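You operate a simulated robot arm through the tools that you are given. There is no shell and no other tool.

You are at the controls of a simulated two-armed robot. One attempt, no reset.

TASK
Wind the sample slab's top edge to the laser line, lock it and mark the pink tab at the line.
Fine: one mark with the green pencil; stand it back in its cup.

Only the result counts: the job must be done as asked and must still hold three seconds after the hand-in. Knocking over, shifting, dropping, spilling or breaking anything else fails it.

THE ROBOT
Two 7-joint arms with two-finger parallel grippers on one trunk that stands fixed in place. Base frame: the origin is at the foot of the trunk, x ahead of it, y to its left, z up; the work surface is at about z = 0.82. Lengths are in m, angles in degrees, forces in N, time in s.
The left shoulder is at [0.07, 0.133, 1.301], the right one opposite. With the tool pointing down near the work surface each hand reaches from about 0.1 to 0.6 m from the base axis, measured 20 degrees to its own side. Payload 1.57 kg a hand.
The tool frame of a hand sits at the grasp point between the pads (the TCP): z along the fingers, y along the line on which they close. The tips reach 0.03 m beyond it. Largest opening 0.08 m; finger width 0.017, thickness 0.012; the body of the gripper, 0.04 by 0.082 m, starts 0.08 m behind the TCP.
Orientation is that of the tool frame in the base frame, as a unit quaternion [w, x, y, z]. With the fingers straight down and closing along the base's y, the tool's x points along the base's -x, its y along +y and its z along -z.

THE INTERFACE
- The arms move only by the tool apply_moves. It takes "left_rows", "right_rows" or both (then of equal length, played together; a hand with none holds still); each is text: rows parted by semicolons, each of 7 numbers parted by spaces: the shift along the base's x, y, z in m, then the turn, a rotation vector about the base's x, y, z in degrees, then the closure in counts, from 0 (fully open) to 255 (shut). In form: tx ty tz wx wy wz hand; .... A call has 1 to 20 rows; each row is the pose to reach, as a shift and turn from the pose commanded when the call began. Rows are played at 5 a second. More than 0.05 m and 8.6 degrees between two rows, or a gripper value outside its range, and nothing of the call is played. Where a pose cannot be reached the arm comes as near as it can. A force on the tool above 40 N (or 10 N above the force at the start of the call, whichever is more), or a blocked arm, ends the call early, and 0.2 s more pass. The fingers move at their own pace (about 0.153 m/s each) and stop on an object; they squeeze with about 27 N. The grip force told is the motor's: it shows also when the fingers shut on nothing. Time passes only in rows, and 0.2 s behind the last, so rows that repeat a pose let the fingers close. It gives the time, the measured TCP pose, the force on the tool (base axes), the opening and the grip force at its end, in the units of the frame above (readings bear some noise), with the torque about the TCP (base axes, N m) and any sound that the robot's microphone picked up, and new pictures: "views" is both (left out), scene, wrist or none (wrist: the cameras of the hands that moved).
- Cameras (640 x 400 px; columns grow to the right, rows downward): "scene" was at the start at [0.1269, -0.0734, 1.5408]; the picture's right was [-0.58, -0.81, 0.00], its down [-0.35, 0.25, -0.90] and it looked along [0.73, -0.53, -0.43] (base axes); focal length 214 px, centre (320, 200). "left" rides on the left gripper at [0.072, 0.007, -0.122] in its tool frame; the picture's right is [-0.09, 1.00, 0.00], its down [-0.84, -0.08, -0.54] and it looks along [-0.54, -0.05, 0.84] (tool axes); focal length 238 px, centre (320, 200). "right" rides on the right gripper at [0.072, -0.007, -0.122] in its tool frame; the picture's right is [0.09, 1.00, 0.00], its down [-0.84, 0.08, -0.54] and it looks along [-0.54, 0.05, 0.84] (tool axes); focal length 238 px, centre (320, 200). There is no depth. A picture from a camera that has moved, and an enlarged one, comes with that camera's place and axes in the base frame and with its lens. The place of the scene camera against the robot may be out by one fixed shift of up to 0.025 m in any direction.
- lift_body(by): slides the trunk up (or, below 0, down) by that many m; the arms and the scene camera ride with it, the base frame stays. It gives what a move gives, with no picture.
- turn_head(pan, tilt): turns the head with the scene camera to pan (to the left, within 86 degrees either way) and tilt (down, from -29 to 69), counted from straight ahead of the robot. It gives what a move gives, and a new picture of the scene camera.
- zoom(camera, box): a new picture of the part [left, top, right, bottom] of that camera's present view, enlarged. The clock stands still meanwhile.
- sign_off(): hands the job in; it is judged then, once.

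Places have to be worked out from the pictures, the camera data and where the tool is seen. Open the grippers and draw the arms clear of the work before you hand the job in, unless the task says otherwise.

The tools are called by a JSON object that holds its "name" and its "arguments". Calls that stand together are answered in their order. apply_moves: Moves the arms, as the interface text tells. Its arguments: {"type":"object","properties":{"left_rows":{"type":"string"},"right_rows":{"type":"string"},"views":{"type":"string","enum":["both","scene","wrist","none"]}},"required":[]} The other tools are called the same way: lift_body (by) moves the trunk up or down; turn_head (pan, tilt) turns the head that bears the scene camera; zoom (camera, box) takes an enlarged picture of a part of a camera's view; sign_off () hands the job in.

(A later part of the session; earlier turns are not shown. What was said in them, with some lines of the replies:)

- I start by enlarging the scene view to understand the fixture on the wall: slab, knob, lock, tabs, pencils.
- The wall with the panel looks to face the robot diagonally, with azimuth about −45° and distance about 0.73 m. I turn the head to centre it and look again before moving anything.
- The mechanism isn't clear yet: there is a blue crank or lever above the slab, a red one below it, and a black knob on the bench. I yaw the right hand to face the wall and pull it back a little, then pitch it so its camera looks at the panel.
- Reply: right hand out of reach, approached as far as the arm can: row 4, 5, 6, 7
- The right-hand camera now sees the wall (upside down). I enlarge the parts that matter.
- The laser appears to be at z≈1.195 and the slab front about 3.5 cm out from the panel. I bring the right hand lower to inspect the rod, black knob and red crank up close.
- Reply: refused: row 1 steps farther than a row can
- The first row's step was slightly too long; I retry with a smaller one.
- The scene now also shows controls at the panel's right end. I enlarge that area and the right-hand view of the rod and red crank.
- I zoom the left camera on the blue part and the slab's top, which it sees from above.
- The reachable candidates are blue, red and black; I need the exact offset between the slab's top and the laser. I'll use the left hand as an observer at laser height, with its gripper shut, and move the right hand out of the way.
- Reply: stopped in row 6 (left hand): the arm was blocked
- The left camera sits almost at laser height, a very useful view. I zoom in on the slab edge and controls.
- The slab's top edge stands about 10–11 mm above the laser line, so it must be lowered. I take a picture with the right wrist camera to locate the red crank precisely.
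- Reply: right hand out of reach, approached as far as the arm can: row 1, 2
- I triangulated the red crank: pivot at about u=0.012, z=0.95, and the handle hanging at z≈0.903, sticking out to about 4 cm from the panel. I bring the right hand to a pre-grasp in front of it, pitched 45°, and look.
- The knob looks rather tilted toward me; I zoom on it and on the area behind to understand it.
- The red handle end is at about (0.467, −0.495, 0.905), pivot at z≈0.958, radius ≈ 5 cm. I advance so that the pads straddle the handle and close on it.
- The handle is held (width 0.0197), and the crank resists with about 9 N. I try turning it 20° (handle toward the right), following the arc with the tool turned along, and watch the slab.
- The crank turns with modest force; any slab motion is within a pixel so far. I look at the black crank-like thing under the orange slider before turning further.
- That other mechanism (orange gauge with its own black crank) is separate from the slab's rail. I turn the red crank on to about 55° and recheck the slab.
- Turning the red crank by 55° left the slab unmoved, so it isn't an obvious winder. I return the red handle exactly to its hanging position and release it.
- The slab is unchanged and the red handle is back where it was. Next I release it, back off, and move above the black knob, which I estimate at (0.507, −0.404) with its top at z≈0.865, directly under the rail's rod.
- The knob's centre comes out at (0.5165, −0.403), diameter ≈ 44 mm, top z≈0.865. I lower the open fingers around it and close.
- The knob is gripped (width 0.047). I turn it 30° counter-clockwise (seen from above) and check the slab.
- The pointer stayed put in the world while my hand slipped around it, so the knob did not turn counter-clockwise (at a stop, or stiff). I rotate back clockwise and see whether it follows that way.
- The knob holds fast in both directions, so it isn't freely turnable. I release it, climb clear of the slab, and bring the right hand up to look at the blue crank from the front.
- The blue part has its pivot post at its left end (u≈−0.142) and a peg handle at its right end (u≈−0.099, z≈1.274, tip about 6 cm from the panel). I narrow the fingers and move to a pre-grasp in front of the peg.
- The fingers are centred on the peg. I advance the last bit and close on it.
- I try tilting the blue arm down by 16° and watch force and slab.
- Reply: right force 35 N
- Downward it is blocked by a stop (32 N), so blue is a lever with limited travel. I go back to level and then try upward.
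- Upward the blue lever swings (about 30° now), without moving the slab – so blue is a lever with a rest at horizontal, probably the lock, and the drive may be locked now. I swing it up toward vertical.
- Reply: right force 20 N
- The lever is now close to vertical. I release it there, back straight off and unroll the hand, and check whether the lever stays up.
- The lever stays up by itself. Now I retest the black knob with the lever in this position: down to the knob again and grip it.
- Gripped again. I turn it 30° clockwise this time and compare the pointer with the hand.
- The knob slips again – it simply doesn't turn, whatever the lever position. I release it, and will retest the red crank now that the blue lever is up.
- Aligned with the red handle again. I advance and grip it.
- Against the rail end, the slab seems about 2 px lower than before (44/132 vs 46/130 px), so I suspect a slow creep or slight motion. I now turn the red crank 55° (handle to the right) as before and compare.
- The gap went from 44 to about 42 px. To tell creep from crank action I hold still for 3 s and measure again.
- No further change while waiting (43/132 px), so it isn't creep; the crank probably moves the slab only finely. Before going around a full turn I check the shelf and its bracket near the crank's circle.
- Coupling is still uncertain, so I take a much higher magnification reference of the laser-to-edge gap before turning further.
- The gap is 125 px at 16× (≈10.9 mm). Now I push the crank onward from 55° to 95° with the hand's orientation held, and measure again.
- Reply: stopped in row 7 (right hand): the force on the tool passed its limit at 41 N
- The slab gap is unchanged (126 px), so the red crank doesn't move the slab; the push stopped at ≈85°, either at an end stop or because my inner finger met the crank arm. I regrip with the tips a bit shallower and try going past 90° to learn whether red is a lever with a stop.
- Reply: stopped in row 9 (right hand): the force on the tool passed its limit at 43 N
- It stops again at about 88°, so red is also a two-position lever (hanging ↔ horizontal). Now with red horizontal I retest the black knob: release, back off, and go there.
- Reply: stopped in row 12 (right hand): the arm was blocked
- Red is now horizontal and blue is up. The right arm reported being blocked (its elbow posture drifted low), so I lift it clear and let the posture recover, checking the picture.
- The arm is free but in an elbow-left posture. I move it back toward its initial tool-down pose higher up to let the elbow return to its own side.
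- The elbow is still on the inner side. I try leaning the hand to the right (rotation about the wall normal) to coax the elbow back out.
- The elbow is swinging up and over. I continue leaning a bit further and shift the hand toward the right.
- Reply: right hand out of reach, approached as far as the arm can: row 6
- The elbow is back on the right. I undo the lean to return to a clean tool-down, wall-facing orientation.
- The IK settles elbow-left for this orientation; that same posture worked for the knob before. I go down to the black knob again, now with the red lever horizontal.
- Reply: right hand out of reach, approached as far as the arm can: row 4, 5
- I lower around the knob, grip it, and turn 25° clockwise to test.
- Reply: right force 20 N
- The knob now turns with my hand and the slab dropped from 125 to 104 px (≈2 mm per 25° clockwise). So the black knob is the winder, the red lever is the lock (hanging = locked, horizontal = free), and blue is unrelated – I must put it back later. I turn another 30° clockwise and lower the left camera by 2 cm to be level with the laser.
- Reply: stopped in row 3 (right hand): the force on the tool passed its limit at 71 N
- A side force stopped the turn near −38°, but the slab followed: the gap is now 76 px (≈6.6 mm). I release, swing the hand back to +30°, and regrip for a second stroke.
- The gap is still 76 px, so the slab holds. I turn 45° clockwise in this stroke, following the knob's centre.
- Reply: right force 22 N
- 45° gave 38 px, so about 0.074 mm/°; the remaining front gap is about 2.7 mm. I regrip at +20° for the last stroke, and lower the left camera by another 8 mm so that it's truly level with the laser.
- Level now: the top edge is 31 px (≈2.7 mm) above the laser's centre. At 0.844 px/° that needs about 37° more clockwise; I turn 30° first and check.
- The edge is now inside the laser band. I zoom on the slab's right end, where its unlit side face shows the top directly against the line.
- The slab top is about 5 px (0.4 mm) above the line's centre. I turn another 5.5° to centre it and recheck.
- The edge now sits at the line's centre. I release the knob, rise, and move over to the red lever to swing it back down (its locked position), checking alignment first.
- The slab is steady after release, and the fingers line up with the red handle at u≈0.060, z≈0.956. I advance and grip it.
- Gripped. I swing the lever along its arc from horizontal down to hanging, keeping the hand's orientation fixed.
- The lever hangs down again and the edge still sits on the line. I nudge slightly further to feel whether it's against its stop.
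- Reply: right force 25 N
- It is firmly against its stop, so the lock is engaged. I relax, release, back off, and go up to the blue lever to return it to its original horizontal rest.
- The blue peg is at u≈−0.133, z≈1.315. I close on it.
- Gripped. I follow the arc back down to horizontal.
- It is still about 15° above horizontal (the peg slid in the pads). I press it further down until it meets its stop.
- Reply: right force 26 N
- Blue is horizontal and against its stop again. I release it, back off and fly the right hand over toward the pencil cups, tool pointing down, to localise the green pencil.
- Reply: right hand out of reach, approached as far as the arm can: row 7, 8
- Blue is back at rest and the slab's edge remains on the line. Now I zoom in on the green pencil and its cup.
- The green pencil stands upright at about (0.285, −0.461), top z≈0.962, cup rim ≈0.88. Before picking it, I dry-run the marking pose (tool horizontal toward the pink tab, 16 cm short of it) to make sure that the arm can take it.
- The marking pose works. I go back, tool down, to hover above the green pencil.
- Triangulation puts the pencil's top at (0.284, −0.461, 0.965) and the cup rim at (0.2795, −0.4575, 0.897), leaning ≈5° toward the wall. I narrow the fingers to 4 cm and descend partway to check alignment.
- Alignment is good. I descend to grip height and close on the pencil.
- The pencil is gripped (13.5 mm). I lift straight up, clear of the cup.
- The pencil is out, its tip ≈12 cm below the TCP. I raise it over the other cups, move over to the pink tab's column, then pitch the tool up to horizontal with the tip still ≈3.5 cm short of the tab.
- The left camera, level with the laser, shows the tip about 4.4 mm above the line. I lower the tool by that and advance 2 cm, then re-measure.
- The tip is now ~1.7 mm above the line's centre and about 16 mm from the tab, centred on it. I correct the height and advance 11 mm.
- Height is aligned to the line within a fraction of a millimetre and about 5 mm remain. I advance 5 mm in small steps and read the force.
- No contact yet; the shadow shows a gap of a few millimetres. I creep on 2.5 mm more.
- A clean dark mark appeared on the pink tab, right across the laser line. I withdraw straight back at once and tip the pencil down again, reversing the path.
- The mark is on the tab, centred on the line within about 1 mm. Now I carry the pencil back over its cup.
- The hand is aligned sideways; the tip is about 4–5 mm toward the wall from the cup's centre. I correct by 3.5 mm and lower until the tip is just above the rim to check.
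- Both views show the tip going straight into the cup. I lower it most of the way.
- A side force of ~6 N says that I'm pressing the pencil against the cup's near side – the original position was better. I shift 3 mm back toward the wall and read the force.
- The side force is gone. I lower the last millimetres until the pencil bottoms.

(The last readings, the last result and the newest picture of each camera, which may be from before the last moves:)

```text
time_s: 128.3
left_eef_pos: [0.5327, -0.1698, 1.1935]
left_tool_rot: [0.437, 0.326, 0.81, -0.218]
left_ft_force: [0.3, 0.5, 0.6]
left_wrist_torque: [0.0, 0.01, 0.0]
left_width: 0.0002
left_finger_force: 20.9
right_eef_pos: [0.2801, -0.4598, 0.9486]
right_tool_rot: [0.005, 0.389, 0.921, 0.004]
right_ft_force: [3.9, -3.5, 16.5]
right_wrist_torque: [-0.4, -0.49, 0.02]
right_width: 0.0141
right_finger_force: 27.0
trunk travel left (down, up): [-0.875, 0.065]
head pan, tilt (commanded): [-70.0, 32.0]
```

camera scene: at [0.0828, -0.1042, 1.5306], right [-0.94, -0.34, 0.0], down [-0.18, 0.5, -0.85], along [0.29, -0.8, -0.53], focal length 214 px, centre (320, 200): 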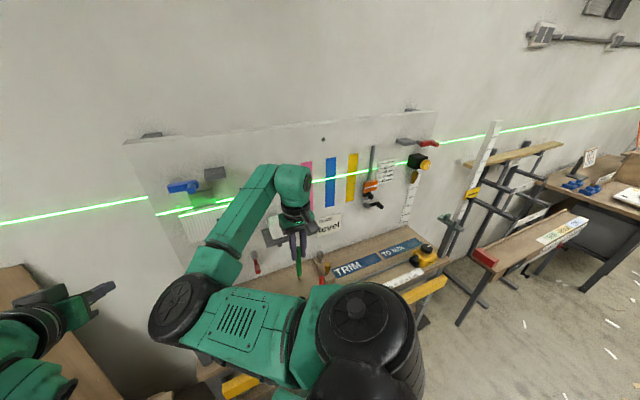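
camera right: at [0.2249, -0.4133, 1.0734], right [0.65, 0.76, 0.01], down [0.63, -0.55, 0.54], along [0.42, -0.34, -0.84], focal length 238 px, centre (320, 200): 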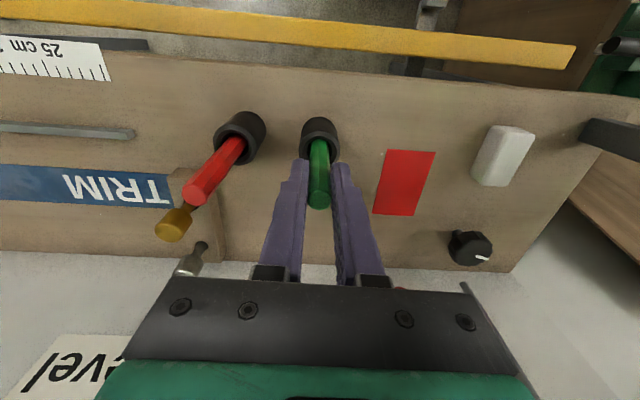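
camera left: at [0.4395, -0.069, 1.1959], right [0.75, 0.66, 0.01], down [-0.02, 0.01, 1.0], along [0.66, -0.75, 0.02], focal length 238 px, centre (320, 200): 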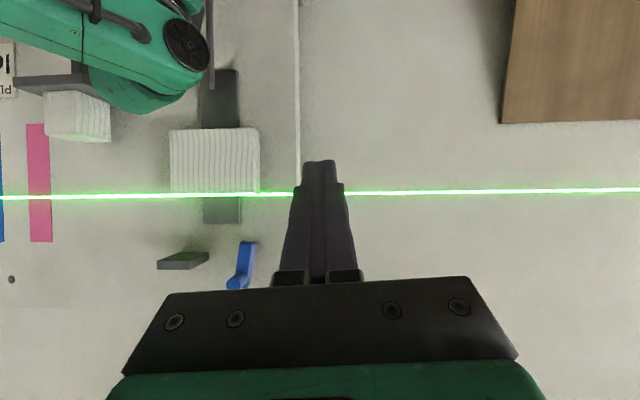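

It has bottomed (16 N upward). I ease up 3 mm, open the fingers narrowly, and rise straight up.

{"name": "apply_moves", "arguments": {"right_rows": "0 0 0.002 0 0 0 255; 0 0 0.0035 0 0 0 255; 0 0 0.0035 0 0 0 215; 0 0 0.0035 0 0 0 180; 0 0 0.0035 0 0 0 140; 0 0 0.0035 0 0 0 128; 0 0 0.0035 0 0 0 128", "views": "wrist"}}

{"name": "zoom", "arguments": {"camera": "right", "box": [220, 60, 420, 220]}}

```text
time_s: 129.9
left_eef_pos: [0.5328, -0.1726, 1.1942]
left_tool_rot: [0.437, 0.325, 0.81, -0.217]
left_ft_force: [1.2, 0.4, 0.2]
left_wrist_torque: [0.0, 0.02, -0.01]
left_width: 0.0001
left_finger_force: 21.4
right_eef_pos: [0.279, -0.4598, 0.9505]
right_tool_rot: [0.003, 0.389, 0.921, 0.006]
right_ft_force: [0.0, -0.1, 0.4]
right_wrist_torque: [0.01, 0.01, 0.03]
right_width: 0.0397
right_finger_force: 0.1
trunk travel left (down, up): [-0.875, 0.065]
head pan, tilt (commanded): [-70.0, 32.0]
camera right: at [0.2248, -0.4154, 1.0722], right [0.65, 0.76, 0.01], down [0.63, -0.55, 0.54], along [0.42, -0.34, -0.84], focal length 238 px, centre (320, 200)
```

right: 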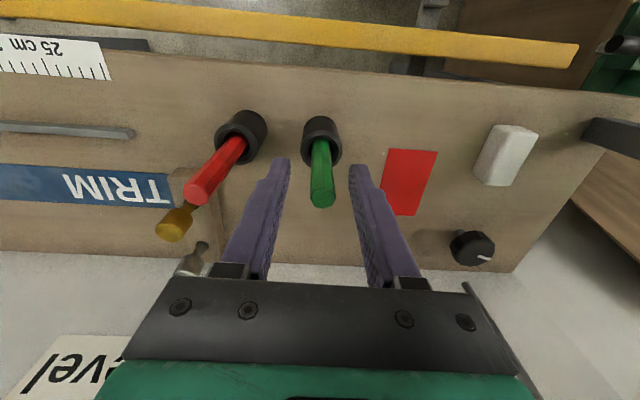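

```text
2.50 times, centred on (320, 140) of right
camera zoom: at [0.2248, -0.4154, 1.0722], right [0.65, 0.76, 0.01], down [0.63, -0.55, 0.54], along [0.42, -0.34, -0.84], focal length 596 px, centre (320, 350)
```

zoom: 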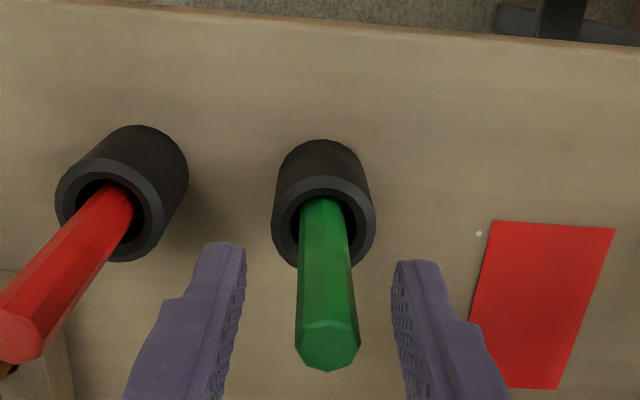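

The pencil stands in its cup. I rise straight up with the right hand, then withdraw both arms from the work, opening the left gripper too.

{"name": "apply_moves", "arguments": {"right_rows": "0 0 0.02 0 0 0 128; 0 0 0.045 0 0 0 128; 0 0 0.075 0 0 0 128; 0 0 0.11 0 0 0 128; 0 0 0.15 0 0 0 100; 0 0 0.19 0 0 0 50; -0.01 0.01 0.22 0 0 0 0; -0.02 0.02 0.25 0 0 0 0; -0.02 0.02 0.25 0 0 0 0", "left_rows": "0 0 0 0 0 0 255; 0 0 0 0 0 0 255; -0.014 0.0143 0.01 0 0 0 200; -0.028 0.0286 0.02 0 0 0 150; -0.042 0.043 0.035 0 0 0 100; -0.056 0.057 0.05 0 0 0 50; -0.07 0.072 0.065 0 0 0 0; -0.07 0.072 0.08 0 0 0 0; -0.07 0.072 0.08 0 0 0 0", "views": "both"}}

{"name": "zoom", "arguments": {"camera": "right", "box": [200, 40, 460, 240]}}

{"name": "zoom", "arguments": {"camera": "scene", "box": [140, 130, 340, 330]}}

```text
time_s: 131.9
left_eef_pos: [0.4628, -0.1004, 1.2747]
left_tool_rot: [0.436, 0.326, 0.81, -0.218]
left_ft_force: [0.7, -0.4, -0.4]
left_wrist_torque: [-0.01, -0.01, -0.01]
left_width: 0.0796
left_finger_force: 0.1
right_eef_pos: [0.2629, -0.4376, 1.2009]
right_tool_rot: [0.003, 0.388, 0.922, 0.006]
right_ft_force: [-0.8, 0.2, -0.8]
right_wrist_torque: [0.01, 0.05, -0.01]
right_width: 0.0799
right_finger_force: 0.0
trunk travel left (down, up): [-0.875, 0.065]
head pan, tilt (commanded): [-70.0, 32.0]
camera scene: at [0.0834, -0.1048, 1.5305], right [-0.94, -0.34, 0.0], down [-0.18, 0.5, -0.85], along [0.29, -0.8, -0.53], focal length 214 px, centre (320, 200)
camera right: at [0.208, -0.3917, 1.323], right [0.65, 0.76, 0.01], down [0.63, -0.55, 0.54], along [0.42, -0.34, -0.84], focal length 238 px, centre (320, 200)
camera left: at [0.3708, 0.0053, 1.2765], right [0.75, 0.66, 0.01], down [-0.02, 0.01, 1.0], along [0.66, -0.75, 0.02], focal length 238 px, centre (320, 200)
```

scene: 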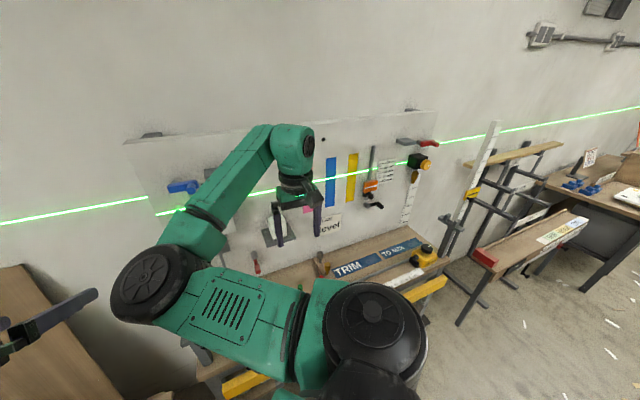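
right: 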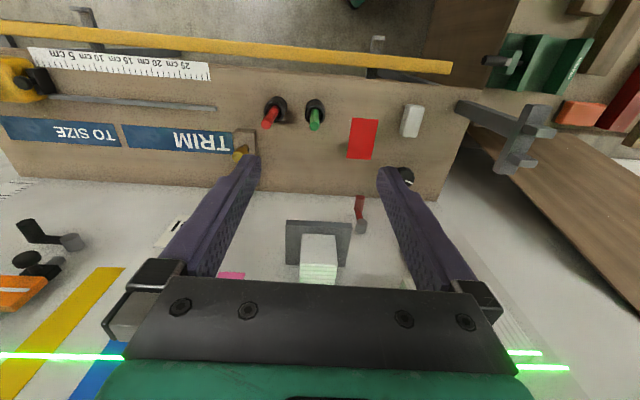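
left: 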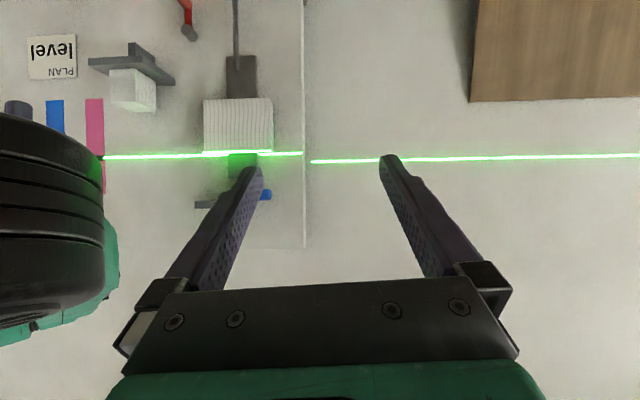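

```text
2.00 times, centred on (330, 140) of right
camera zoom: at [0.208, -0.3917, 1.323], right [0.65, 0.76, 0.01], down [0.63, -0.55, 0.54], along [0.42, -0.34, -0.84], focal length 477 px, centre (300, 320)
```

zoom: 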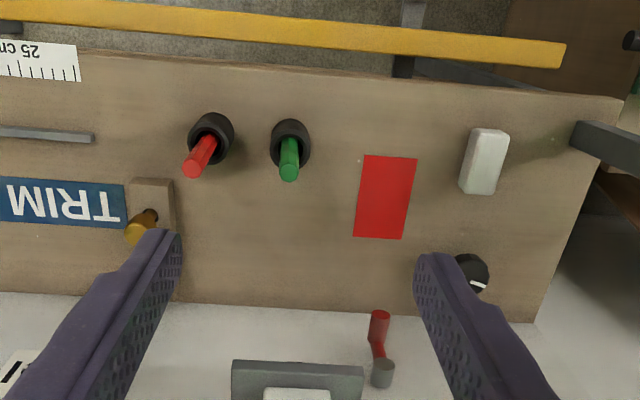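

```text
2.00 times, centred on (240, 230) of scene
camera zoom: at [0.0834, -0.1048, 1.5305], right [-0.94, -0.34, 0.0], down [-0.18, 0.5, -0.85], along [0.29, -0.8, -0.53], focal length 429 px, centre (480, 140)
```

zoom: 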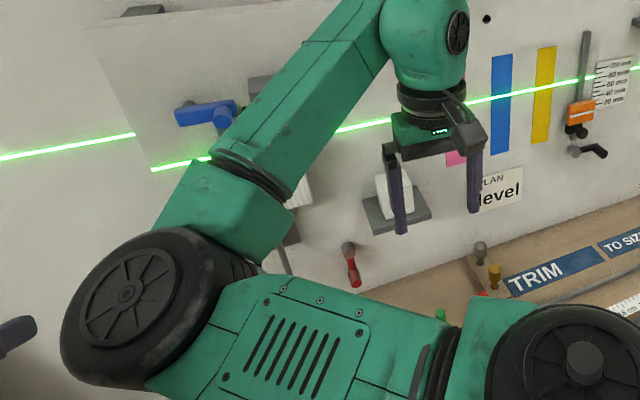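

Everything is released. I check the slab's edge once more and the mark area, and move the right arm a bit further back and up so that it is well clear.

{"name": "apply_moves", "arguments": {"right_rows": "-0.015 0.012 0.02 0 0 0 0; -0.03 0.024 0.04 0 0 0 0; -0.045 0.03 0.06 0 0 0 0; -0.045 0.03 0.08 0 0 0 0; -0.045 0.03 0.08 0 0 0 0", "views": "scene"}}

{"name": "zoom", "arguments": {"camera": "left", "box": [180, 80, 320, 220]}}

{"name": "zoom", "arguments": {"camera": "left", "box": [260, 142, 290, 162]}}

{"name": "turn_head", "arguments": {"pan": -58, "tilt": 30}}

```text
time_s: 133.1
left_eef_pos: [0.4635, -0.0994, 1.2744]
left_tool_rot: [0.437, 0.326, 0.81, -0.217]
left_ft_force: [0.2, 0.5, 0.5]
left_wrist_torque: [-0.02, 0.01, 0.03]
left_width: 0.0802
left_finger_force: 0.1
right_eef_pos: [0.2198, -0.4094, 1.2823]
right_tool_rot: [0.003, 0.39, 0.921, 0.006]
right_ft_force: [0.2, 0.6, -0.5]
right_wrist_torque: [0.01, -0.02, 0.01]
right_width: 0.0803
right_finger_force: 0.0
trunk travel left (down, up): [-0.875, 0.065]
head pan, tilt (commanded): [-70.0, 32.0]
camera scene: at [0.0832, -0.1038, 1.5306], right [-0.94, -0.34, 0.0], down [-0.18, 0.5, -0.85], along [0.29, -0.8, -0.53], focal length 214 px, centre (320, 200)
```

scene: 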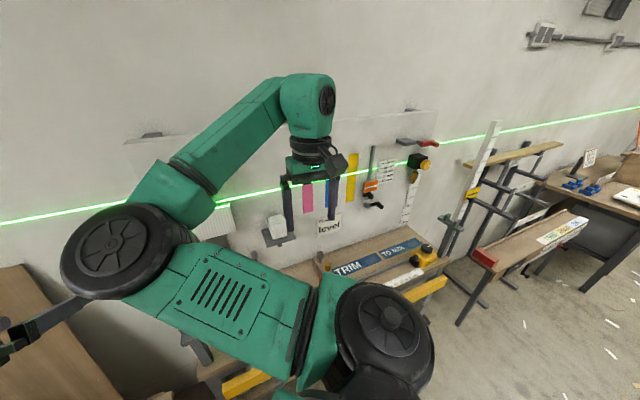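

```text
2.86 times, centred on (250, 150) of left
camera zoom: at [0.3707, 0.006, 1.2764], right [0.75, 0.66, 0.01], down [-0.02, 0.01, 1.0], along [0.66, -0.75, 0.02], focal length 681 px, centre (520, 343)
```

zoom: 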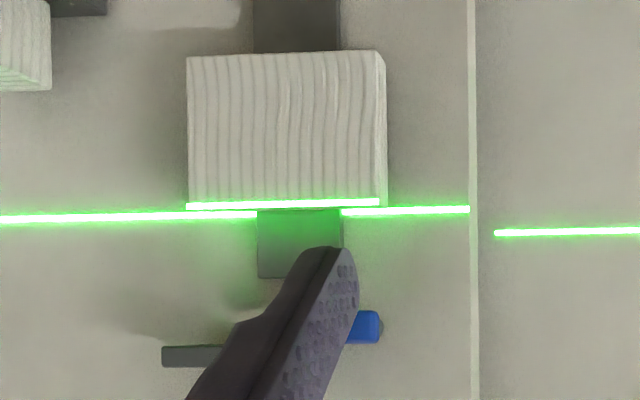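

```text
16.00 times, centred on (275, 152) of left
camera zoom: at [0.3707, 0.006, 1.2764], right [0.75, 0.66, 0.01], down [-0.02, 0.01, 1.0], along [0.66, -0.75, 0.02], focal length 3814 px, centre (1040, 968)
```

zoom: 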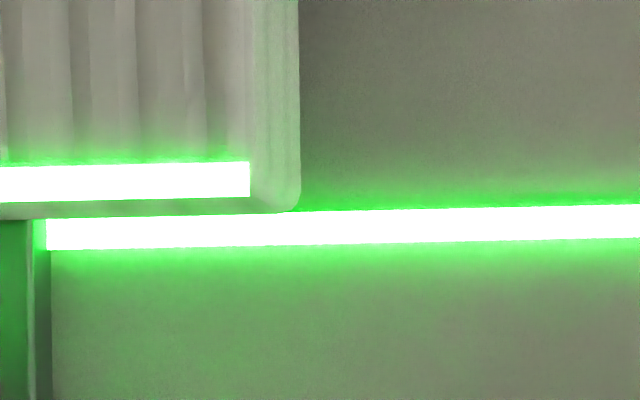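

```text
time_s: 133.9
left_eef_pos: [0.4619, -0.102, 1.274]
left_tool_rot: [0.436, 0.326, 0.81, -0.218]
left_ft_force: [-0.1, 0.5, 0.0]
left_wrist_torque: [-0.02, -0.01, 0.0]
left_width: 0.08
left_finger_force: 0.1
right_eef_pos: [0.2184, -0.4097, 1.282]
right_tool_rot: [0.004, 0.389, 0.921, 0.005]
right_ft_force: [-0.2, 0.5, -1.0]
right_wrist_torque: [0.02, 0.01, 0.01]
right_width: 0.0799
right_finger_force: 0.0
trunk travel left (down, up): [-0.875, 0.065]
head pan, tilt (commanded): [-58.0, 30.0]
camera scene: at [0.1003, -0.0966, 1.5337], right [-0.85, -0.53, 0.0], down [-0.27, 0.42, -0.87], along [0.46, -0.73, -0.5], focal length 214 px, centre (320, 200)
```

scene: 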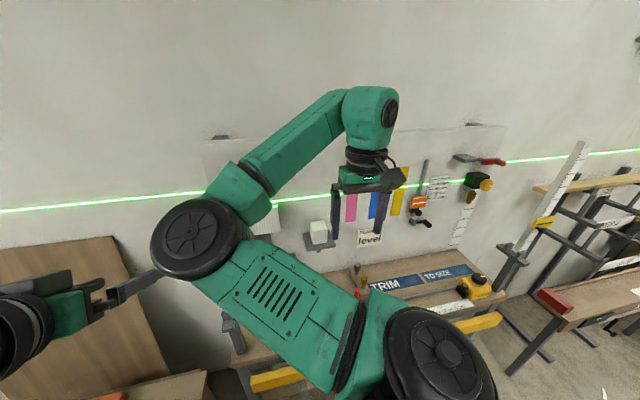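

Seen from above, the geometry of line and back edge also fits the slab's top being at the laser height. I take a last look at the mark, red lever, knob and pencils before handing in.

{"name": "zoom", "arguments": {"camera": "scene", "box": [300, 170, 440, 270]}}

{"name": "zoom", "arguments": {"camera": "left", "box": [40, 0, 260, 130]}}

{"name": "apply_moves", "arguments": {"right_rows": "0 0 0 0 0 0 0; 0 0 0 0 0 0 0", "views": "wrist"}}

```text
4.00 times, centred on (370, 220) of scene
camera zoom: at [0.1003, -0.0966, 1.5337], right [-0.85, -0.53, 0.0], down [-0.27, 0.42, -0.87], along [0.46, -0.73, -0.5], focal length 858 px, centre (120, 120)
```

zoom: 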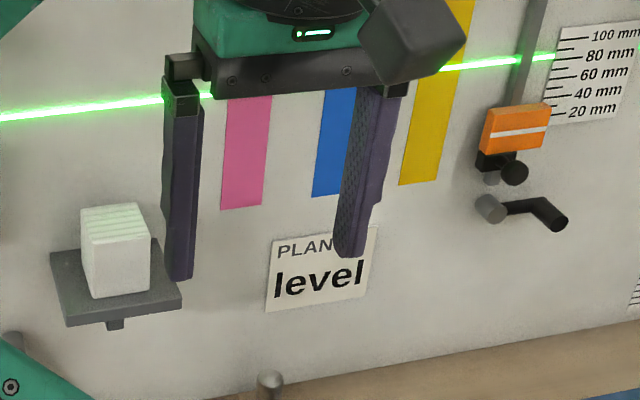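

```text
2.91 times, centred on (150, 65) of left
camera zoom: at [0.3705, 0.0058, 1.2765], right [0.75, 0.66, 0.01], down [-0.02, 0.01, 1.0], along [0.66, -0.75, 0.02], focal length 693 px, centre (814, 593)
```

zoom: 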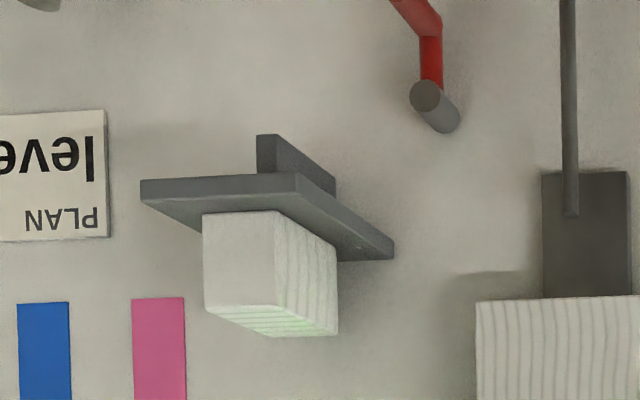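

```text
time_s: 134.5
left_eef_pos: [0.4627, -0.1002, 1.2746]
left_tool_rot: [0.436, 0.325, 0.81, -0.217]
left_ft_force: [0.4, 0.5, -0.8]
left_wrist_torque: [-0.02, -0.02, 0.0]
left_width: 0.08
left_finger_force: 0.1
right_eef_pos: [0.2186, -0.4096, 1.2813]
right_tool_rot: [0.004, 0.389, 0.921, 0.006]
right_ft_force: [0.2, -0.8, -0.2]
right_wrist_torque: [0.03, 0.0, 0.02]
right_width: 0.0801
right_finger_force: 0.0
trunk travel left (down, up): [-0.875, 0.065]
head pan, tilt (commanded): [-58.0, 30.0]
camera right: at [0.1632, -0.3652, 1.4033], right [0.65, 0.76, 0.01], down [0.63, -0.55, 0.54], along [0.42, -0.34, -0.84], focal length 238 px, centre (320, 200)
```

right: 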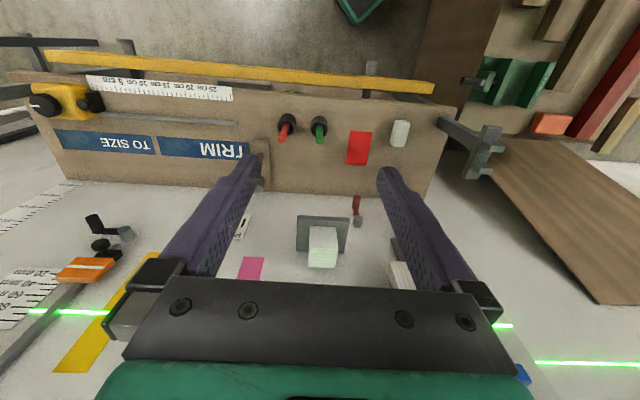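

The slab's top edge is on the laser line and the red lock lever hangs at its stop. The pink tab carries one mark at the line, the green pencil stands in its cup, and blue is back at rest. Both grippers are open and clear, so I hand in.

{"name": "sign_off", "arguments": {}}

```text
The job is handed in.
```

I wound the sample slab's top edge down to the laser line, locked it, and marked the pink tab. The hand-in was accepted, but I haven't seen the verdict.

- **Slab:** The top edge started about 10 mm too high. It now sits within roughly 0.2 mm of the line's centre in my last camera check.
- **Lock:** The red lever is back down against its stop. With it down, the black winding knob did not turn in any of my tests; with it horizontal, the knob turned and moved the slab.
- **Mark:** There is one dark mark on the pink tab, made in a single touch. It is centred about 1 mm above the line's centre.
- **Pencil:** The green pencil is standing in its cup. While lowering it I pressed sideways on the cup with about 6 N, so the cup may have moved by up to about 1 mm.

While finding out which control was which, I swung the blue lever up and later returned it to its rest stop. While turning the knob, the right hand met a 71 N force spike and stopped. I saw no damage afterwards.

Both grippers are open and drawn back from the work.
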